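You operate a simulated robot arm through the tools that you are given. There is no shell and no other tool. Be economical: measure what you need, move in short steps, check, and stop when the job is done.

The job below is to be done with a simulated robot arm. You get a single attempt, and the scene is never put back.

Task
Turn the small red knob to THICK.
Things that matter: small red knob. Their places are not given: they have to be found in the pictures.

The check looks at the end state, three seconds after you hand in, the way a careful person would. Anything else that was tipped, shoved, dropped, spilled or broken makes it a failure.

Robot
A 7-joint arm with a two-finger parallel gripper, fixed in place. Base frame: the origin is at the foot of the arm, x ahead of it, y to its left, z up; the work surface is at about z = 3.7. Lengths are in cm, angles in degrees, forces in N, time in s.
With the tool pointing down near the work surface it reaches from about 22 to 60 cm from the base axis. Its first joint turns from -66.0 to 66.0 degrees. Payload 2.5 kg.
Tool frame: the origin (TCP) lies between the finger pads and is the grasp point; the fingertips stand 2.3 cm ahead of it; z points along the fingers, y is the line along which they close. The gripper opens to 9.4 cm. The fingers are 3.8 cm wide and 1 cm thick; the gripper's body (5.4 by 9.6 cm) begins 3.9 cm behind the TCP.
Orientation is that of the tool frame in the base frame, as a unit quaternion [x, y, z, w]. With the fingers straight down and closing along the base's y, the tool's x points along the base's -x, its y along +y and its z along -z.

Tools
- The arm moves only by the tool send_rows. Its argument "rows" is a list of rows, each an object of numbers (a shift or turn left out is 0, a gripper value left out holds the last): "x", "y", "z": the shift along the base's x, y, z in units of 25 mm (1.0 is 25 mm); "ax", "ay", "az": the turn, a rotation vector about the base's x, y, z in units of 6 degrees (1.0 is 6 degrees); "gripper": the finger opening in cm, from 0 to 9.4. In form: [{"x": .., "y": .., "z": .., "ax": .., "ay": .., "az": .., "gripper": ..}, ...]. A call has 1 to 12 rows; each row shifts and turns the commanded pose from where the row before left it. A call with a number of a shift or a turn outside -1 to 1 is refused whole. Each row takes 0.2 s and may step no farther than 5 cm and 8.6 degrees from the row before; otherwise, or with a gripper value out of range, the whole call is refused. Where a pose cannot be reached the arm comes as near as it can. A force on the tool above 40 N (or 10 N above the force at the start of the call, whichever is more), or a blocked arm, ends the call early, and 0.2 s more pass. Each finger travels about 10.8 cm/s and halts on what it meets, pressing with about 33 N; the grip force reading is that of the motor and also rises with nothing between the fingers. The clock runs only during rows and for 0.2 s after the last one: add rows that do not move to give the fingers time. The reply holds the time, the measured pose of the TCP, the force on the tool along the base axes, the opening and the grip force, in the units named above and with some noise, and new pictures: "show" is both (left out), scene, wrist or none.
- Cameras (640 x 400 px; columns grow to the right, rows downward): "scene" is fixed at [11.86, -41.31, 53.25]; the picture's right is [0.82, -0.57, 0.00], its down [-0.40, -0.57, -0.72] and it looks along [0.41, 0.59, -0.69] (base axes); focal length 285 px, centre (320, 200). "wrist" rides on the gripper at [-3.9, 0, -4.4] in the tool frame; the picture's right is [0.00, -1.00, 0.00], its down [0.97, 0.00, -0.24] and it looks along [0.24, 0.00, 0.97] (tool axes); focal length 218 px, centre (320, 200).
- measure_at(camera, pixels): there is no depth. For up to 12 entries [column, row, z] of the newest picture of that camera ("zoom" is the newest enlarged one), the place [x, y] in the base frame at which the ray of that pixel passes the height z, good to about 0.2 cm. No time passes.
- close_up(camera, box): a new picture of the part [left, top, right, bottom] of that camera's present view, enlarged. No time passes.
- close_job(): hands the job in; it is judged then, once.

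Go step by step. Measure first, check grasps and placings, and put right what went wrong. The budget is 60 turns and 120 pictures, counting those below and the enlarged ones. Unless the task says otherwise, let go and move clear before handing in, and close with one line.

The tools are called after ">>>" by a JSON object that holds its "fn" and its "kwargs". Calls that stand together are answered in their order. send_rows: Moves the arm, as the interface text tells. Its arguments: {"type":"object","properties":{"rows":{"type":"array"},"show":{"type":"string","enum":["both","scene","wrist","none"]}},"required":["rows"]} The other tools are called the same way: measure_at (camera, pixels) gives the place at which the rays of pixels pass given heights; close_up (camera, box) takes an enlarged picture of a part of a camera's view; close_job () hands the job in.

At the start:

```text
time: 0.0
tcp_pos: [30.8, -18.66, 32.83]
ee_rot: [0.0, 1.0, 0.001, 0.0]
wrist_force: [-0.2, -0.6, -0.7]
gripper_width: 9.41
gripper_force: 0.1
```

scene: 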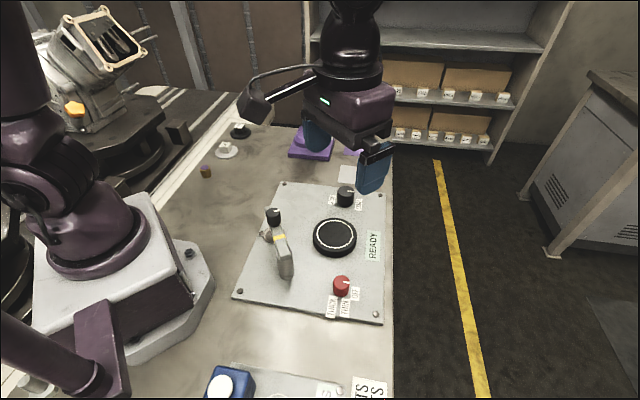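
wrist: 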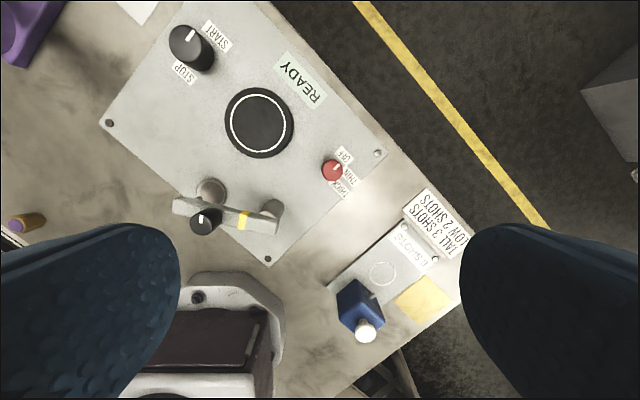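

The red knob shows at scene (341,287) and wrist (333,170), with labels OFF / THIN / THICK. I'll enlarge both views to read its setting.

>>> {"fn": "close_up", "kwargs": {"camera": "wrist", "box": [280, 130, 400, 205]}}

>>> {"fn": "close_up", "kwargs": {"camera": "scene", "box": [290, 255, 402, 325]}}

>>> {"fn": "measure_at", "kwargs": {"camera": "wrist", "pixels": [[333, 170, 6], [333, 170, 5], [345, 156, 4.5], [350, 174, 4.5], [341, 190, 4.5], [240, 220, 8], [270, 120, 5], [380, 153, 4.5]]}}

>>> {"fn": "measure_at", "kwargs": {"camera": "scene", "pixels": [[341, 281, 6], [341, 281, 7], [341, 294, 4.5], [356, 294, 4.5], [345, 308, 4.5], [332, 306, 4.5]]}}

```text
5.33 times, centred on (340, 168) of wrist
```

zoom: 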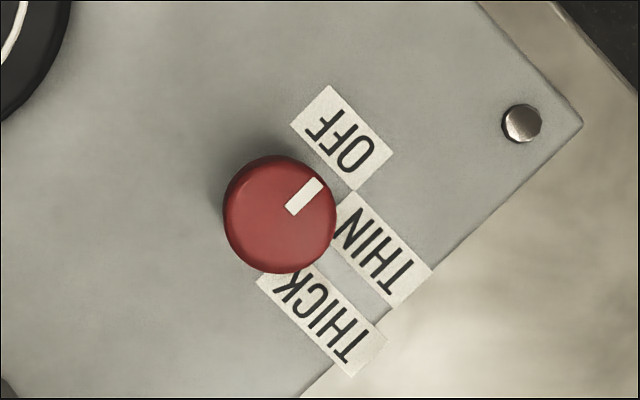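

```text
5.71 times, centred on (346, 290) of scene
```

zoom: 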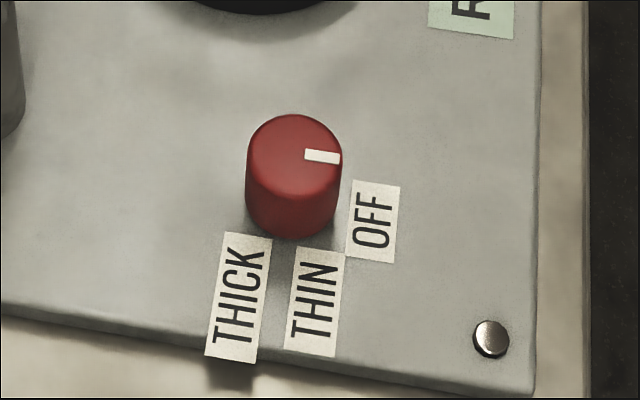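

```text
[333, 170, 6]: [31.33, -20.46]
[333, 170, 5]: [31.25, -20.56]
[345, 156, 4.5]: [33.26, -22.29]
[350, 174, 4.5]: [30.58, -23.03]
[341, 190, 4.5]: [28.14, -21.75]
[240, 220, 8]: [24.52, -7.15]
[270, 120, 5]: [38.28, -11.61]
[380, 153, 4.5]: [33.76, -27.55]
```

```text
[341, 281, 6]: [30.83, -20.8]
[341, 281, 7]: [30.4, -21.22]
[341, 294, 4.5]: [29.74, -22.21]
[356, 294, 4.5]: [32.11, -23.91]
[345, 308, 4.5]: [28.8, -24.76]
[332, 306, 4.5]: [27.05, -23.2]
```

The knob pointer now looks to be near OFF. I'll measure the label centres, the knob's base and the black START knob (as a guide to how labels relate to angles).

>>> {"fn": "measure_at", "kwargs": {"camera": "zoom", "pixels": [[295, 156, 6], [295, 156, 5.5], [340, 157, 6], [305, 155, 6], [373, 221, 4.2], [315, 302, 4.2], [238, 297, 4.2], [490, 330, 4.2], [292, 205, 4.2], [536, 393, 4.2]]}}

>>> {"fn": "measure_at", "kwargs": {"camera": "wrist", "pixels": [[344, 156, 4.2], [351.7, 177, 4.2], [340.4, 190, 4.2], [377.7, 153, 4.2], [388, 153, 4.2], [332.5, 170, 6], [332.5, 170, 5.5]]}}

>>> {"fn": "close_up", "kwargs": {"camera": "wrist", "box": [140, 10, 260, 85]}}

```text
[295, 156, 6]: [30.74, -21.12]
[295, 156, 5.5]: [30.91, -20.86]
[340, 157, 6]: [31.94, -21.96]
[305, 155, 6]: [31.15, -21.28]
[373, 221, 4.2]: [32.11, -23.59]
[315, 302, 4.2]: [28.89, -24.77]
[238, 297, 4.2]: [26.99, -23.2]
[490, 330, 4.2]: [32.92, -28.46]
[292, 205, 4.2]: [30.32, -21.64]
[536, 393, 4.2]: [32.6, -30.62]
```

```text
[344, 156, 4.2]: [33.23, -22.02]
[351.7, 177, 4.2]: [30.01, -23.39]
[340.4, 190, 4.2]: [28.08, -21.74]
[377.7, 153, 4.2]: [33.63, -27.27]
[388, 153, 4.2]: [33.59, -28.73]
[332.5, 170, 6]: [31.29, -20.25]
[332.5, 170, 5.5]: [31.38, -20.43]
```

```text
5.33 times, centred on (200, 48) of wrist
```

zoom: 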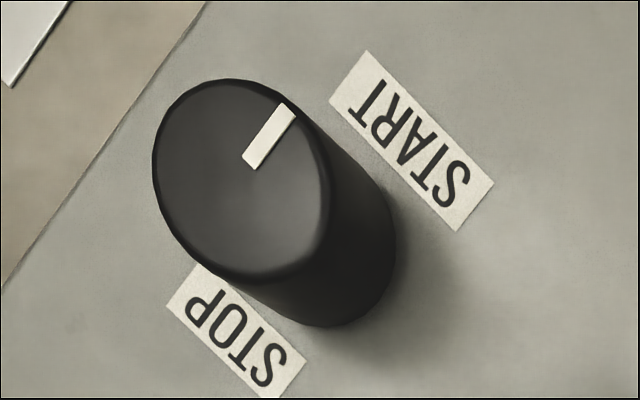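

The pointer sits at about -41° in the base frame, toward OFF (about -39°). THICK is at about -157°, so the knob turns clockwise from above. The two cameras disagree a little on height, so I'll lower over the knob and look again.

>>> {"fn": "send_rows", "kwargs": {"rows": [{"x": 0.2, "y": -0.7, "z": -0.8}, {"z": -1}, {"z": -1}, {"z": -1}, {"z": -1}, {}]}}

```text
time: 1.4
tcp_pos: [31.32, -20.36, 20.72]
ee_rot: [-0.001, 1.0, 0.0, 0.0]
wrist_force: [0.5, -0.6, 0.1]
gripper_width: 9.41
gripper_force: 0.0
```

scene: 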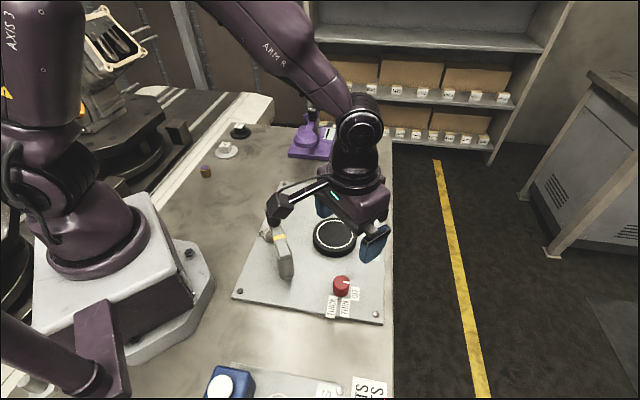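
wrist: 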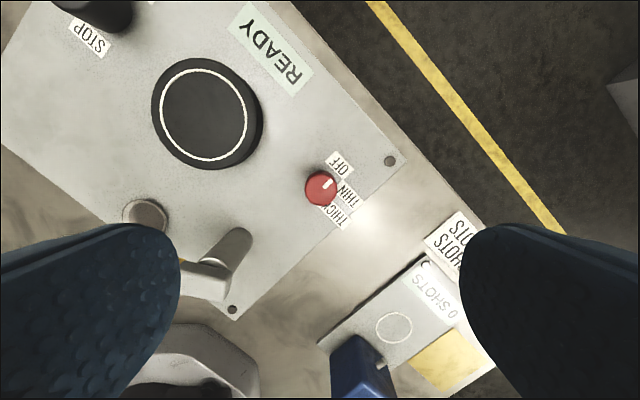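

The knob is now at wrist (321,188), near the centre line. I'll measure it again from this height and zoom in on the labels.

>>> {"fn": "close_up", "kwargs": {"camera": "wrist", "box": [280, 140, 408, 220]}}

>>> {"fn": "measure_at", "kwargs": {"camera": "wrist", "pixels": [[321, 188, 6], [321, 188, 4.5], [390, 161, 4.2], [390, 161, 2], [232, 309, 4.2], [305, 188, 5], [337, 188, 5], [248, 230, 8], [221, 300, 6]]}}

>>> {"fn": "measure_at", "kwargs": {"camera": "scene", "pixels": [[376, 314, 4.2], [376, 314, 2], [240, 291, 4.2], [240, 291, 2]]}}

```text
5.00 times, centred on (344, 180) of wrist
```

zoom: 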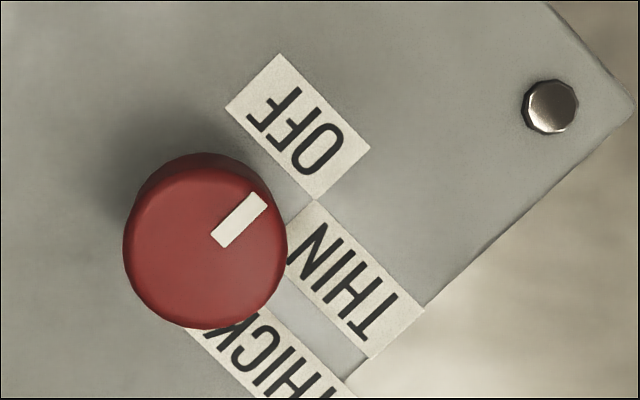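

```text
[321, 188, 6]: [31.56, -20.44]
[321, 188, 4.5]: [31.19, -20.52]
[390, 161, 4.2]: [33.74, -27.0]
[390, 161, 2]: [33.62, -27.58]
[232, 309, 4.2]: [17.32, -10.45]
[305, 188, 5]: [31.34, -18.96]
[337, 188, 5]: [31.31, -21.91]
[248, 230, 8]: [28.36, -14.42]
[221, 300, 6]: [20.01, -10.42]
```

```text
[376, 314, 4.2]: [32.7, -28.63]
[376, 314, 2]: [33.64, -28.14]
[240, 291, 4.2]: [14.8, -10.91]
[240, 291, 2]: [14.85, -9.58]
```

The knob is about 3 cm across at about (31.35,-20.45). I'll turn the tool +60° with a smaller opening while still high, and measure the lever tip for clearance.

>>> {"fn": "measure_at", "kwargs": {"camera": "wrist", "pixels": [[246, 232, 4], [246, 232, 6], [246, 232, 8], [246, 232, 10]]}}

>>> {"fn": "measure_at", "kwargs": {"camera": "scene", "pixels": [[288, 264, 4], [288, 264, 6], [288, 264, 8], [288, 264, 10]]}}

>>> {"fn": "send_rows", "kwargs": {"rows": [{"az": 1, "gripper": 5.5}, {"az": 1}, {"az": 1}, {"az": 1}, {"az": 1}, {"az": 1}, {"az": 1}, {"az": 1}, {"az": 1}, {"az": 1}, {}]}}

```text
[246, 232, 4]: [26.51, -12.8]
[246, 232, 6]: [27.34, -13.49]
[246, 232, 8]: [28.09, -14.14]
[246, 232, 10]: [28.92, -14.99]
```

```text
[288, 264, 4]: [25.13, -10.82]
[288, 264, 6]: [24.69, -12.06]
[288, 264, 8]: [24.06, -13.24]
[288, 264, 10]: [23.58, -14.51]
```

```text
time: 3.8
tcp_pos: [31.24, -20.36, 20.81]
ee_rot: [-0.501, 0.865, 0.0, 0.0]
wrist_force: [-0.4, 0.7, 0.2]
gripper_width: 5.51
gripper_force: 0.1
```

scene: 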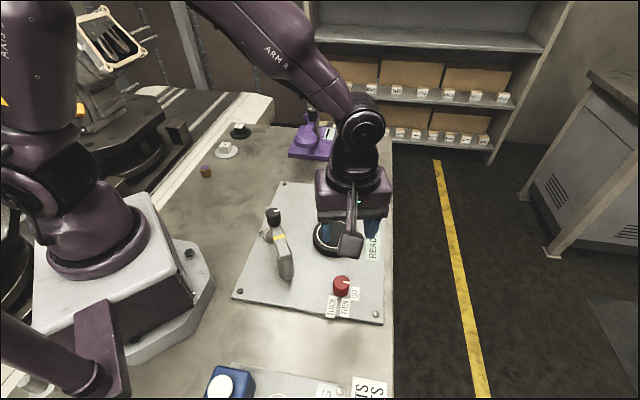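
wrist: 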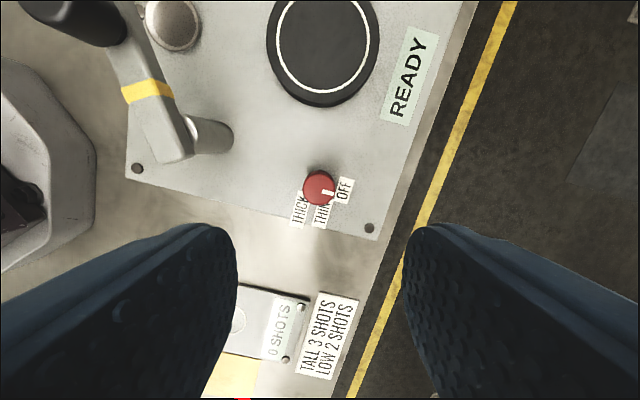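

The tool turned +60° freely, and the knob stays at wrist (319,188). Viewing it from this second side gives its height.

>>> {"fn": "measure_at", "kwargs": {"camera": "wrist", "pixels": [[319, 188, 6], [319, 188, 4.5], [319, 188, 3], [369, 228, 4.2], [369, 228, 2], [185, 155, 6], [185, 155, 9]]}}

>>> {"fn": "close_up", "kwargs": {"camera": "wrist", "box": [272, 160, 368, 220]}}

```text
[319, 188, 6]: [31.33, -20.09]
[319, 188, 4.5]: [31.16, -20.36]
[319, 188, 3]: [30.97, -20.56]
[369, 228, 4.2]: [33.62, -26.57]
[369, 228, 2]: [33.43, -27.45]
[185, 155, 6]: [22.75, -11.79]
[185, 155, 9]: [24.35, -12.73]
```

```text
6.67 times, centred on (320, 190) of wrist
```

zoom: 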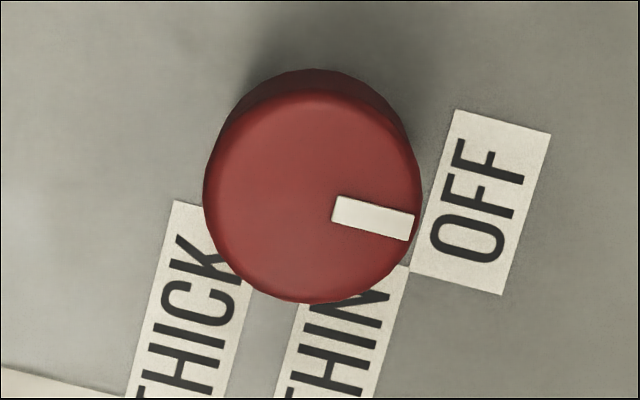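

Both views agree best with a knob top at about z 4–4.5 and centre about (31.17,-20.45). I'll descend partway and check against the scene.

>>> {"fn": "send_rows", "kwargs": {"rows": [{"y": -0.04, "z": -1}, {"z": -1}, {"z": -1}, {"z": -1}, {}]}}

>>> {"fn": "close_up", "kwargs": {"camera": "scene", "box": [264, 210, 424, 310]}}

```text
time: 5.0
tcp_pos: [31.34, -20.51, 10.75]
ee_rot: [-0.5, 0.866, 0.0, -0.001]
wrist_force: [0.6, -0.7, 0.6]
gripper_width: 5.52
gripper_force: 0.0
```

scene: 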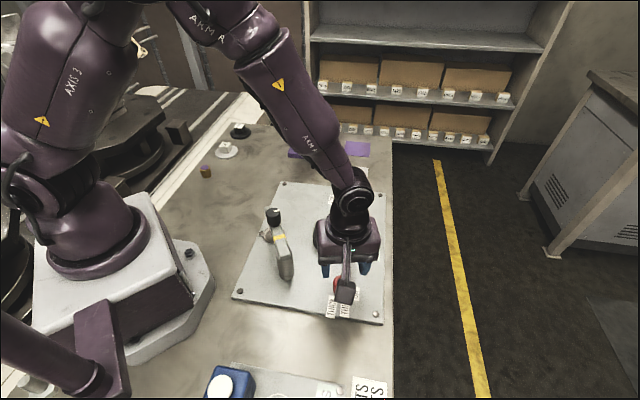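
wrist: 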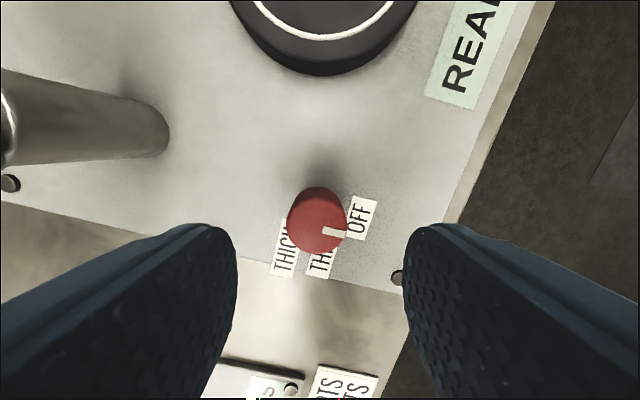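

```text
4.00 times, centred on (344, 260) of scene
```

zoom: 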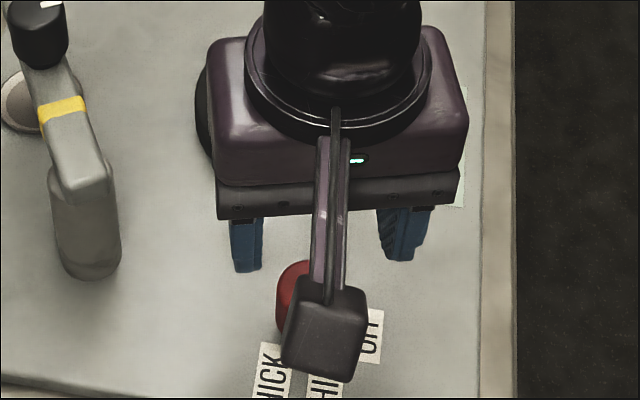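

The knob is now at wrist (317,220), roughly 3 cm across and between the fingers. I'll recheck its centre before going lower.

>>> {"fn": "measure_at", "kwargs": {"camera": "wrist", "pixels": [[317, 222, 6], [317, 222, 5], [317, 222, 4], [397, 277, 4.2], [397, 277, 2]]}}

>>> {"fn": "close_up", "kwargs": {"camera": "wrist", "box": [256, 170, 384, 250]}}

```text
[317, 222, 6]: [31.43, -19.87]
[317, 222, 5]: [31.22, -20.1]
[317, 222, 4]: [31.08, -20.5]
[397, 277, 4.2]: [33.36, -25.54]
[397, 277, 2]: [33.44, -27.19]
```

```text
5.00 times, centred on (320, 210) of wrist
```

zoom: 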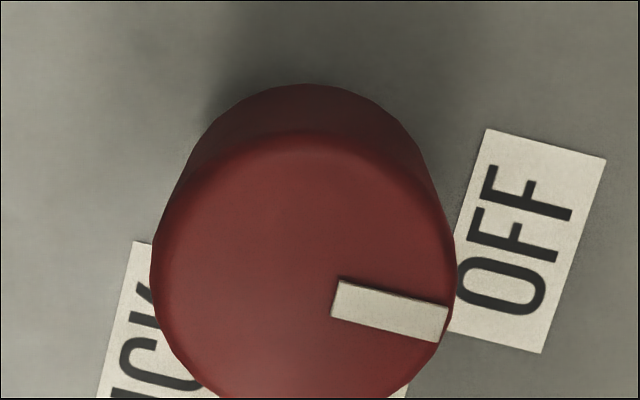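

The screw and knob fixes are consistent with a plate at z≈1.8 and a knob top at z≈4, centred at (31.1,-20.5). I'll go down in small steps.

>>> {"fn": "send_rows", "kwargs": {"rows": [{"x": -0.07, "z": -0.6}, {"z": -0.6}, {"z": -0.2}, {}]}}

>>> {"fn": "close_up", "kwargs": {"camera": "scene", "box": [264, 230, 424, 330]}}

```text
time: 6.0
tcp_pos: [31.09, -20.49, 7.21]
ee_rot: [-0.501, 0.866, -0.001, 0.0]
wrist_force: [0.5, -0.5, -0.2]
gripper_width: 5.53
gripper_force: 0.1
```

scene: 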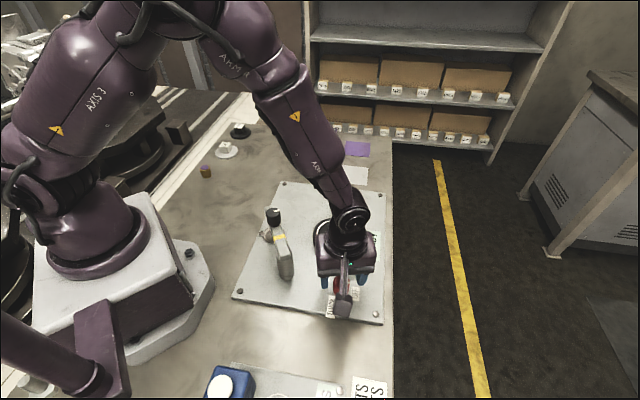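
wrist: 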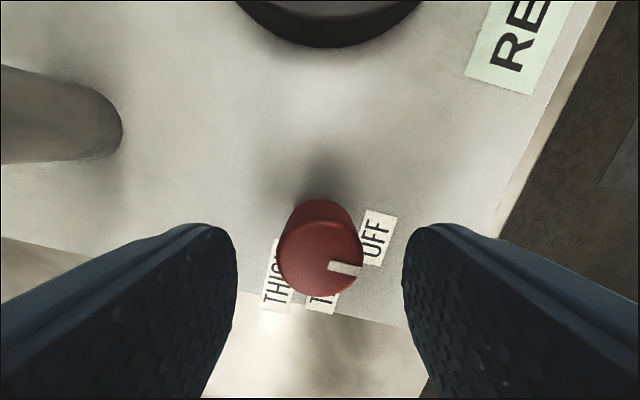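

```text
4.00 times, centred on (344, 280) of scene
```

zoom: 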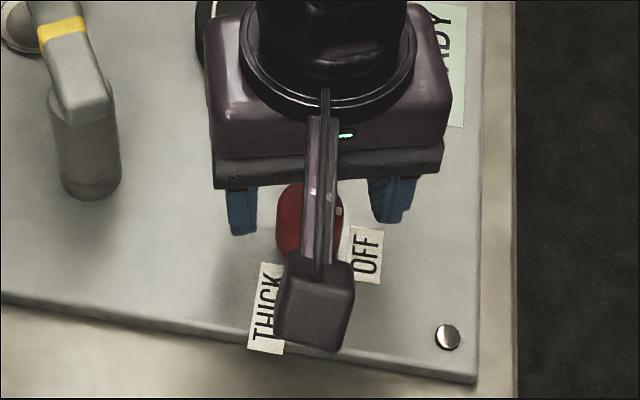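

No contact yet, and the knob is centred at wrist (320,252). I'll continue in small steps.

>>> {"fn": "send_rows", "kwargs": {"rows": [{"z": -0.2}, {"z": -0.2}, {"z": -0.2}, {}]}}

>>> {"fn": "close_up", "kwargs": {"camera": "scene", "box": [284, 240, 412, 320]}}

>>> {"fn": "measure_at", "kwargs": {"camera": "wrist", "pixels": [[320, 270, 5], [320, 270, 4], [320, 270, 3]]}}

```text
time: 7.0
tcp_pos: [31.17, -20.47, 5.88]
ee_rot: [-0.499, 0.866, 0.001, 0.001]
wrist_force: [-0.7, -0.3, -0.4]
gripper_width: 5.53
gripper_force: 0.2
```

scene: 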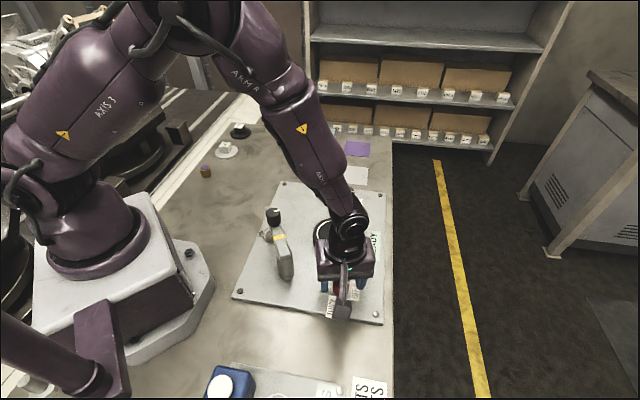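
wrist: 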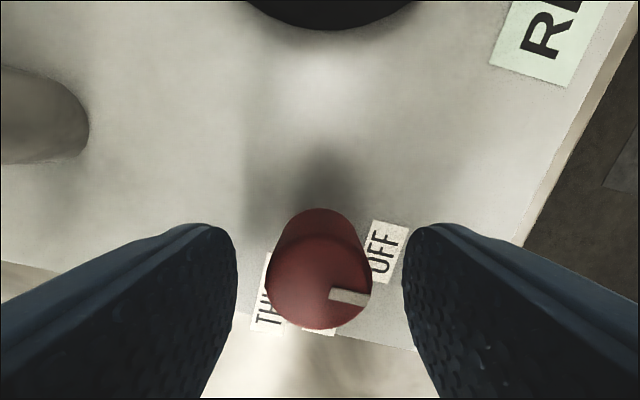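

```text
5.00 times, centred on (348, 280) of scene
```

zoom: 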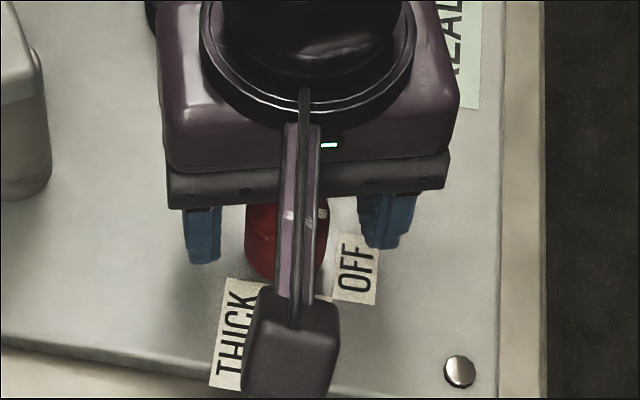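

```text
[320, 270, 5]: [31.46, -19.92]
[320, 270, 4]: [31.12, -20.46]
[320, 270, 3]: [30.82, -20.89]
```

Fingertips are at about z 3.6 and free, with the knob still centred. I'll lower about 0.9 cm more and close.

>>> {"fn": "send_rows", "kwargs": {"rows": [{"z": -0.12}, {"z": -0.12}, {"z": -0.12}, {}]}}

>>> {"fn": "close_up", "kwargs": {"camera": "scene", "box": [284, 240, 412, 320]}}

```text
time: 8.0
tcp_pos: [31.11, -20.57, 4.83]
ee_rot: [-0.5, 0.866, 0.0, 0.0]
wrist_force: [0.0, -0.2, -0.1]
gripper_width: 5.5
gripper_force: 0.0
```

scene: 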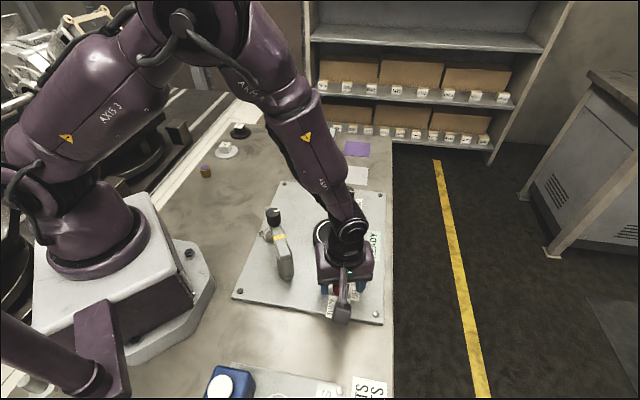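
wrist: 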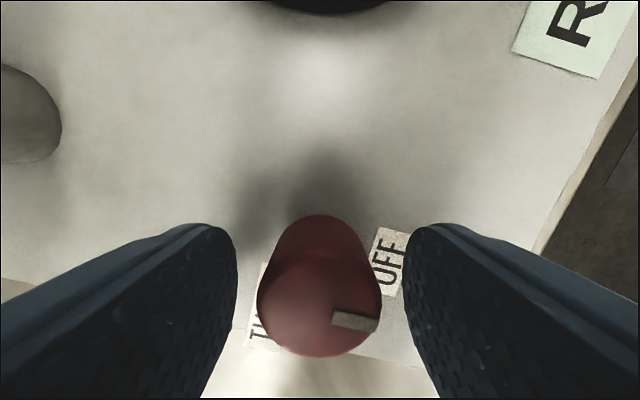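

```text
5.00 times, centred on (348, 280) of scene
```

zoom: 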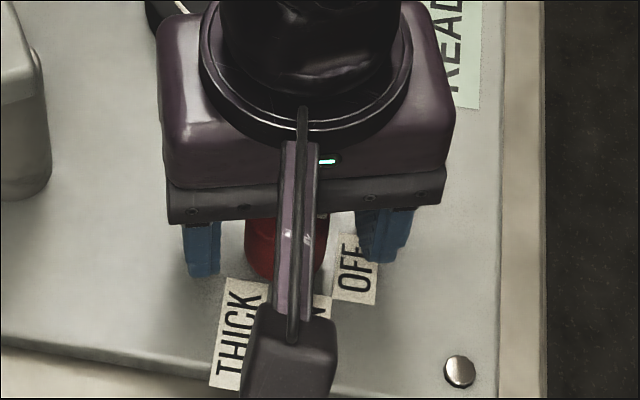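

Fingertips now straddle the knob side near its base with no contact force. I'll close on the knob.

>>> {"fn": "send_rows", "kwargs": {"rows": [{"gripper": 3.6}, {"gripper": 2.6}, {"gripper": 2.6}, {}], "show": "wrist"}}

```text
time: 9.0
tcp_pos: [31.06, -20.57, 4.86]
ee_rot: [-0.5, 0.866, 0.0, 0.0]
wrist_force: [-1.3, 0.5, 1.1]
gripper_width: 3.08
gripper_force: 44.7
```

wrist: 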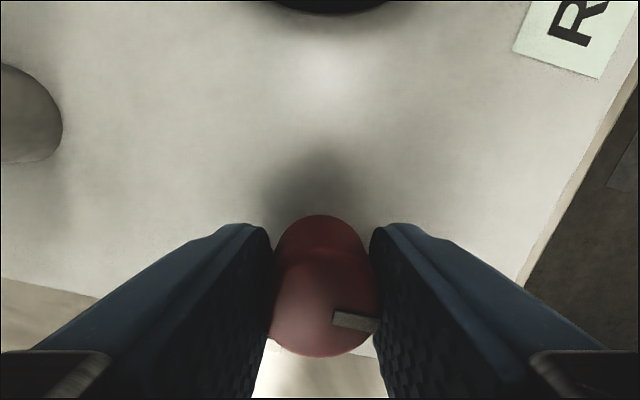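

The grip is firm at 3.08 cm with small side forces. I'll turn clockwise 60° first and check the forces and pointer.

>>> {"fn": "send_rows", "kwargs": {"rows": [{"az": -0.7}, {"az": -0.7}, {"az": -0.7}, {"az": -0.7}, {"az": -0.7}, {"az": -0.7}, {"az": -0.7}, {"az": -0.7}, {"az": -0.7}, {"az": -0.7}, {"az": -0.7}, {}]}}

```text
time: 11.6
tcp_pos: [31.09, -20.4, 4.79]
ee_rot: [-0.119, 0.993, 0.0, 0.001]
wrist_force: [-1.3, -3.8, 0.1]
gripper_width: 3.11
gripper_force: 45.3
```

scene: 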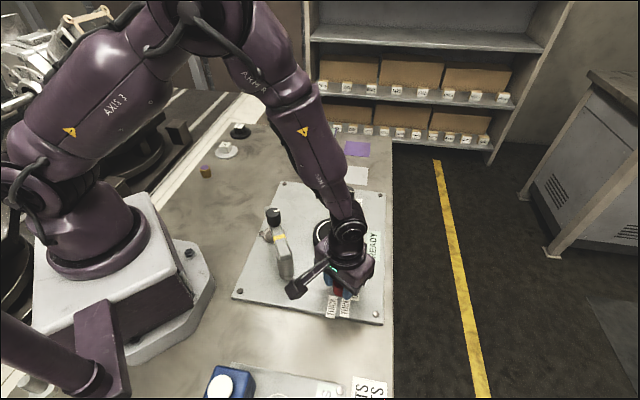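
wrist: 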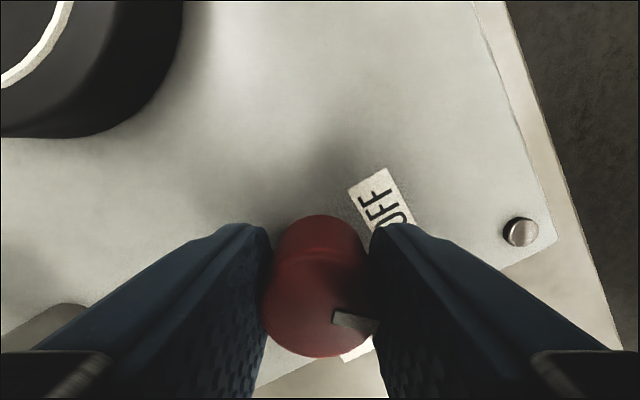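

The knob follows the grip, turned 46° so far with side force under 4 N. I'll turn a further 70° toward THICK.

>>> {"fn": "send_rows", "kwargs": {"rows": [{"az": -1}, {"az": -1}, {"az": -1}, {"az": -1}, {"az": -1}, {"az": -1}, {"az": -1}, {"az": -1}, {"az": -1}, {"az": -1}, {"az": -1}, {"az": -0.6}]}}

```text
time: 14.2
tcp_pos: [31.16, -20.41, 4.91]
ee_rot: [0.469, 0.883, 0.001, 0.001]
wrist_force: [-9.2, -1.3, 7.1]
gripper_width: 3.09
gripper_force: 45.3
```

scene: 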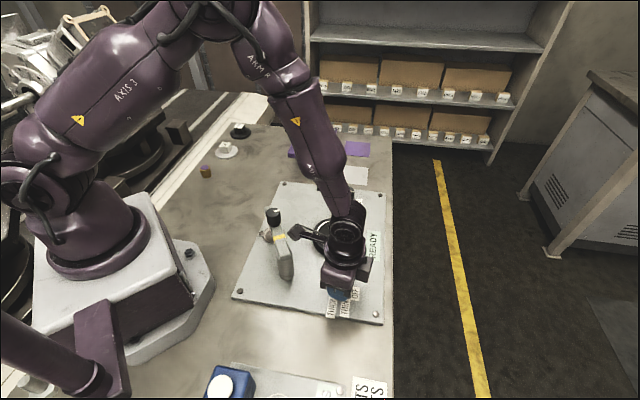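
wrist: 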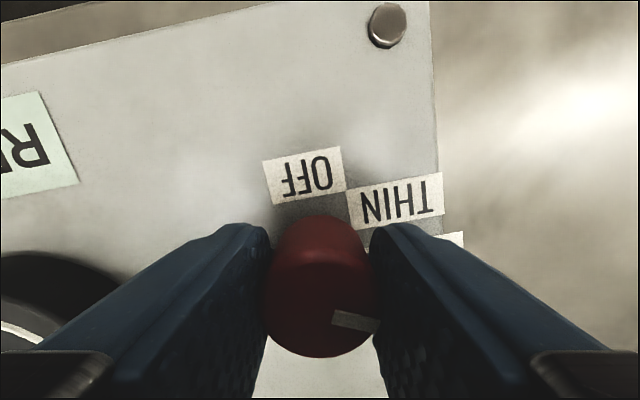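

The forces have risen to (-9,-1,7), and the black pod on the gripper at scene (294,232) looks close to the lever. I'll enlarge that before going on.

>>> {"fn": "close_up", "kwargs": {"camera": "scene", "box": [248, 195, 392, 285]}}

>>> {"fn": "close_up", "kwargs": {"camera": "scene", "box": [296, 255, 392, 325]}}

```text
4.44 times, centred on (320, 240) of scene
```

zoom: 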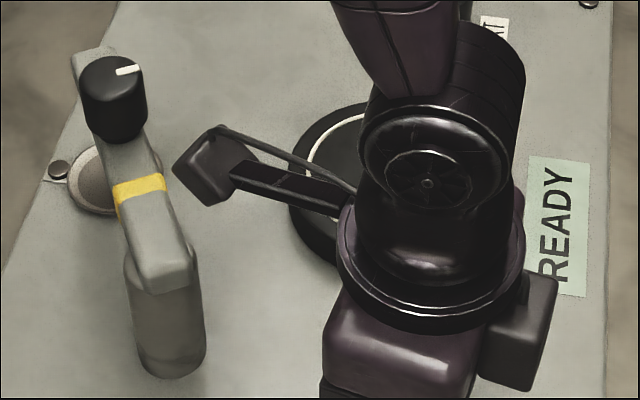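

```text
5.71 times, centred on (344, 290) of scene
```

zoom: 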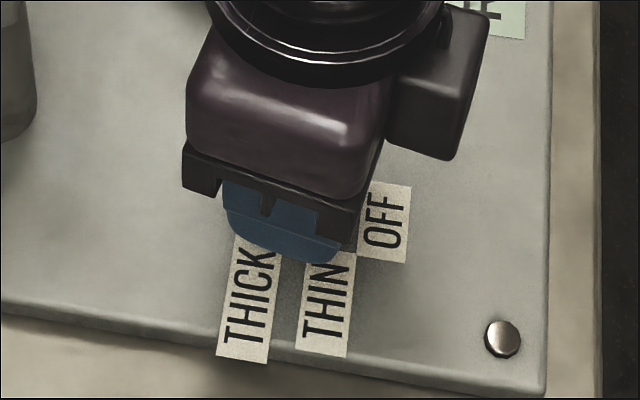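

The lever hasn't moved and the pod is clear of it. I'll release, rise straight up and read the pointer.

>>> {"fn": "send_rows", "kwargs": {"rows": [{"gripper": 5.0}, {"gripper": 5.5}, {}, {"z": 0.4}, {"z": 0.8}, {"z": 1}, {"z": 1}, {"z": 1}, {}]}}

>>> {"fn": "close_up", "kwargs": {"camera": "scene", "box": [296, 255, 392, 325]}}

>>> {"fn": "close_up", "kwargs": {"camera": "wrist", "box": [256, 150, 384, 230]}}

```text
time: 16.2
tcp_pos: [31.2, -20.6, 15.28]
ee_rot: [0.468, 0.884, 0.001, 0.0]
wrist_force: [-0.3, 0.2, -0.1]
gripper_width: 5.51
gripper_force: 0.0
```

scene: 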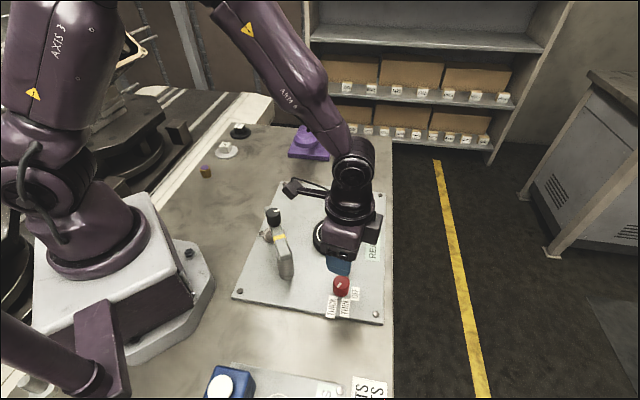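
wrist: 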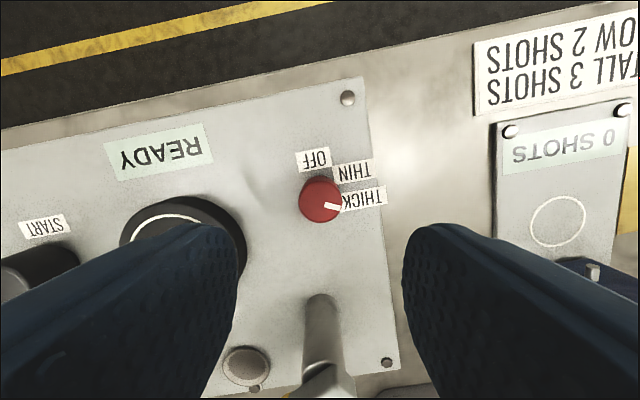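

```text
5.71 times, centred on (344, 290) of scene
```

zoom: 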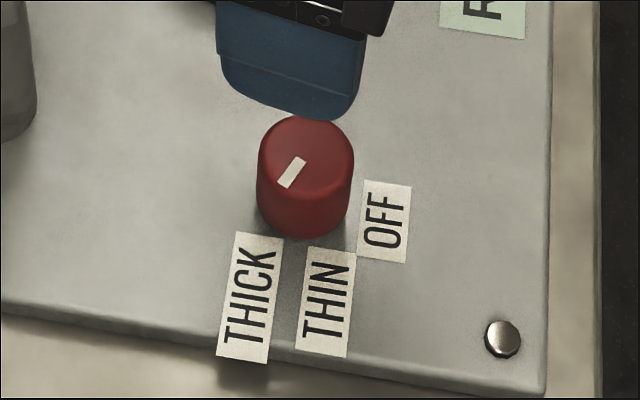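

```text
5.00 times, centred on (320, 190) of wrist
```

zoom: 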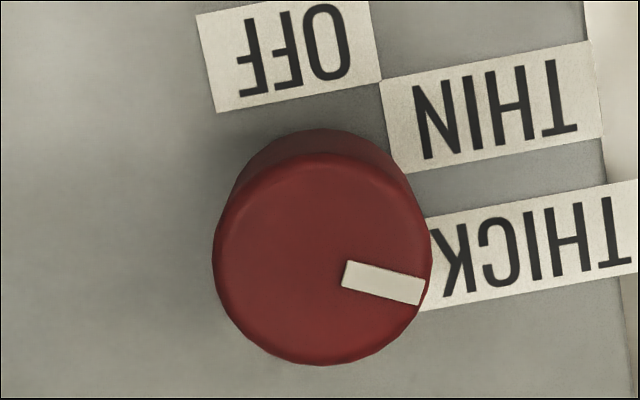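

The pointer now points at THICK (wrist zoom (345,272)→(425,292)). I'll measure the exact angle before deciding on a trim.

>>> {"fn": "measure_at", "kwargs": {"camera": "zoom", "pixels": [[322, 260, 4.1], [345, 272, 4.1], [425, 292, 4.1], [423, 265, 1.9], [540, 246, 1.9], [390, 125, 1.9], [490, 107, 1.9], [290, 55, 1.9], [322, 130, 1.9]]}}

>>> {"fn": "send_rows", "kwargs": {"rows": [{"x": -0.8, "y": -0.9}, {"z": 0.5}, {}], "show": "wrist"}}

>>> {"fn": "close_up", "kwargs": {"camera": "wrist", "box": [160, 100, 320, 200]}}

```text
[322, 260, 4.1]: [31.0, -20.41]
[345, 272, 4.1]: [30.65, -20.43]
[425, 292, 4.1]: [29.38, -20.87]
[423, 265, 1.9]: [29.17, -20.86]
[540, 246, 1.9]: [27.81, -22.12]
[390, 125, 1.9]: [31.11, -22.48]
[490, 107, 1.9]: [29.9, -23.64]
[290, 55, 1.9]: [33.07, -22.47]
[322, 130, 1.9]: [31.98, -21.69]
```

```text
time: 17.0
tcp_pos: [29.05, -22.71, 16.55]
ee_rot: [0.468, 0.884, 0.0, 0.0]
wrist_force: [-0.2, -0.2, 0.5]
gripper_width: 5.5
gripper_force: 0.1
```

wrist: 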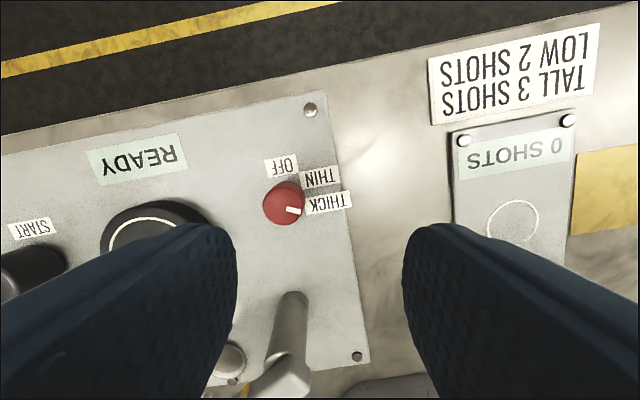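

```text
4.00 times, centred on (240, 150) of wrist
```

zoom: 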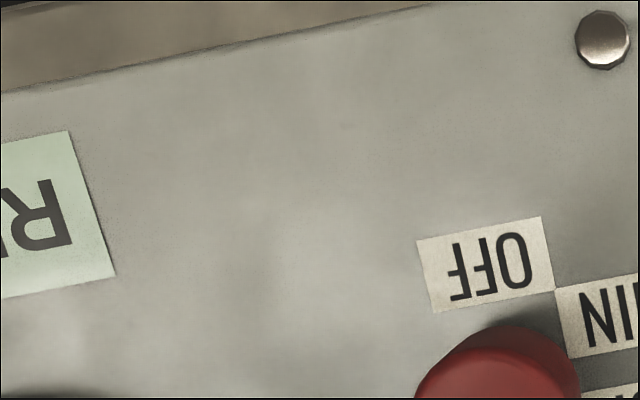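

The pointer is at about -162° on the base axes, between the THICK label's near end (-168°) and its centre (-153°), and well away from THIN (-110°). Nothing else moved and the gripper is clear, so I'm handing in.

>>> {"fn": "close_job", "kwargs": {}}

```text
The job is handed in.
```

I turned the small red knob from OFF to THICK, let go and moved the gripper clear; the pointer now lines up with the THICK label, and nothing else looked moved in the pictures.
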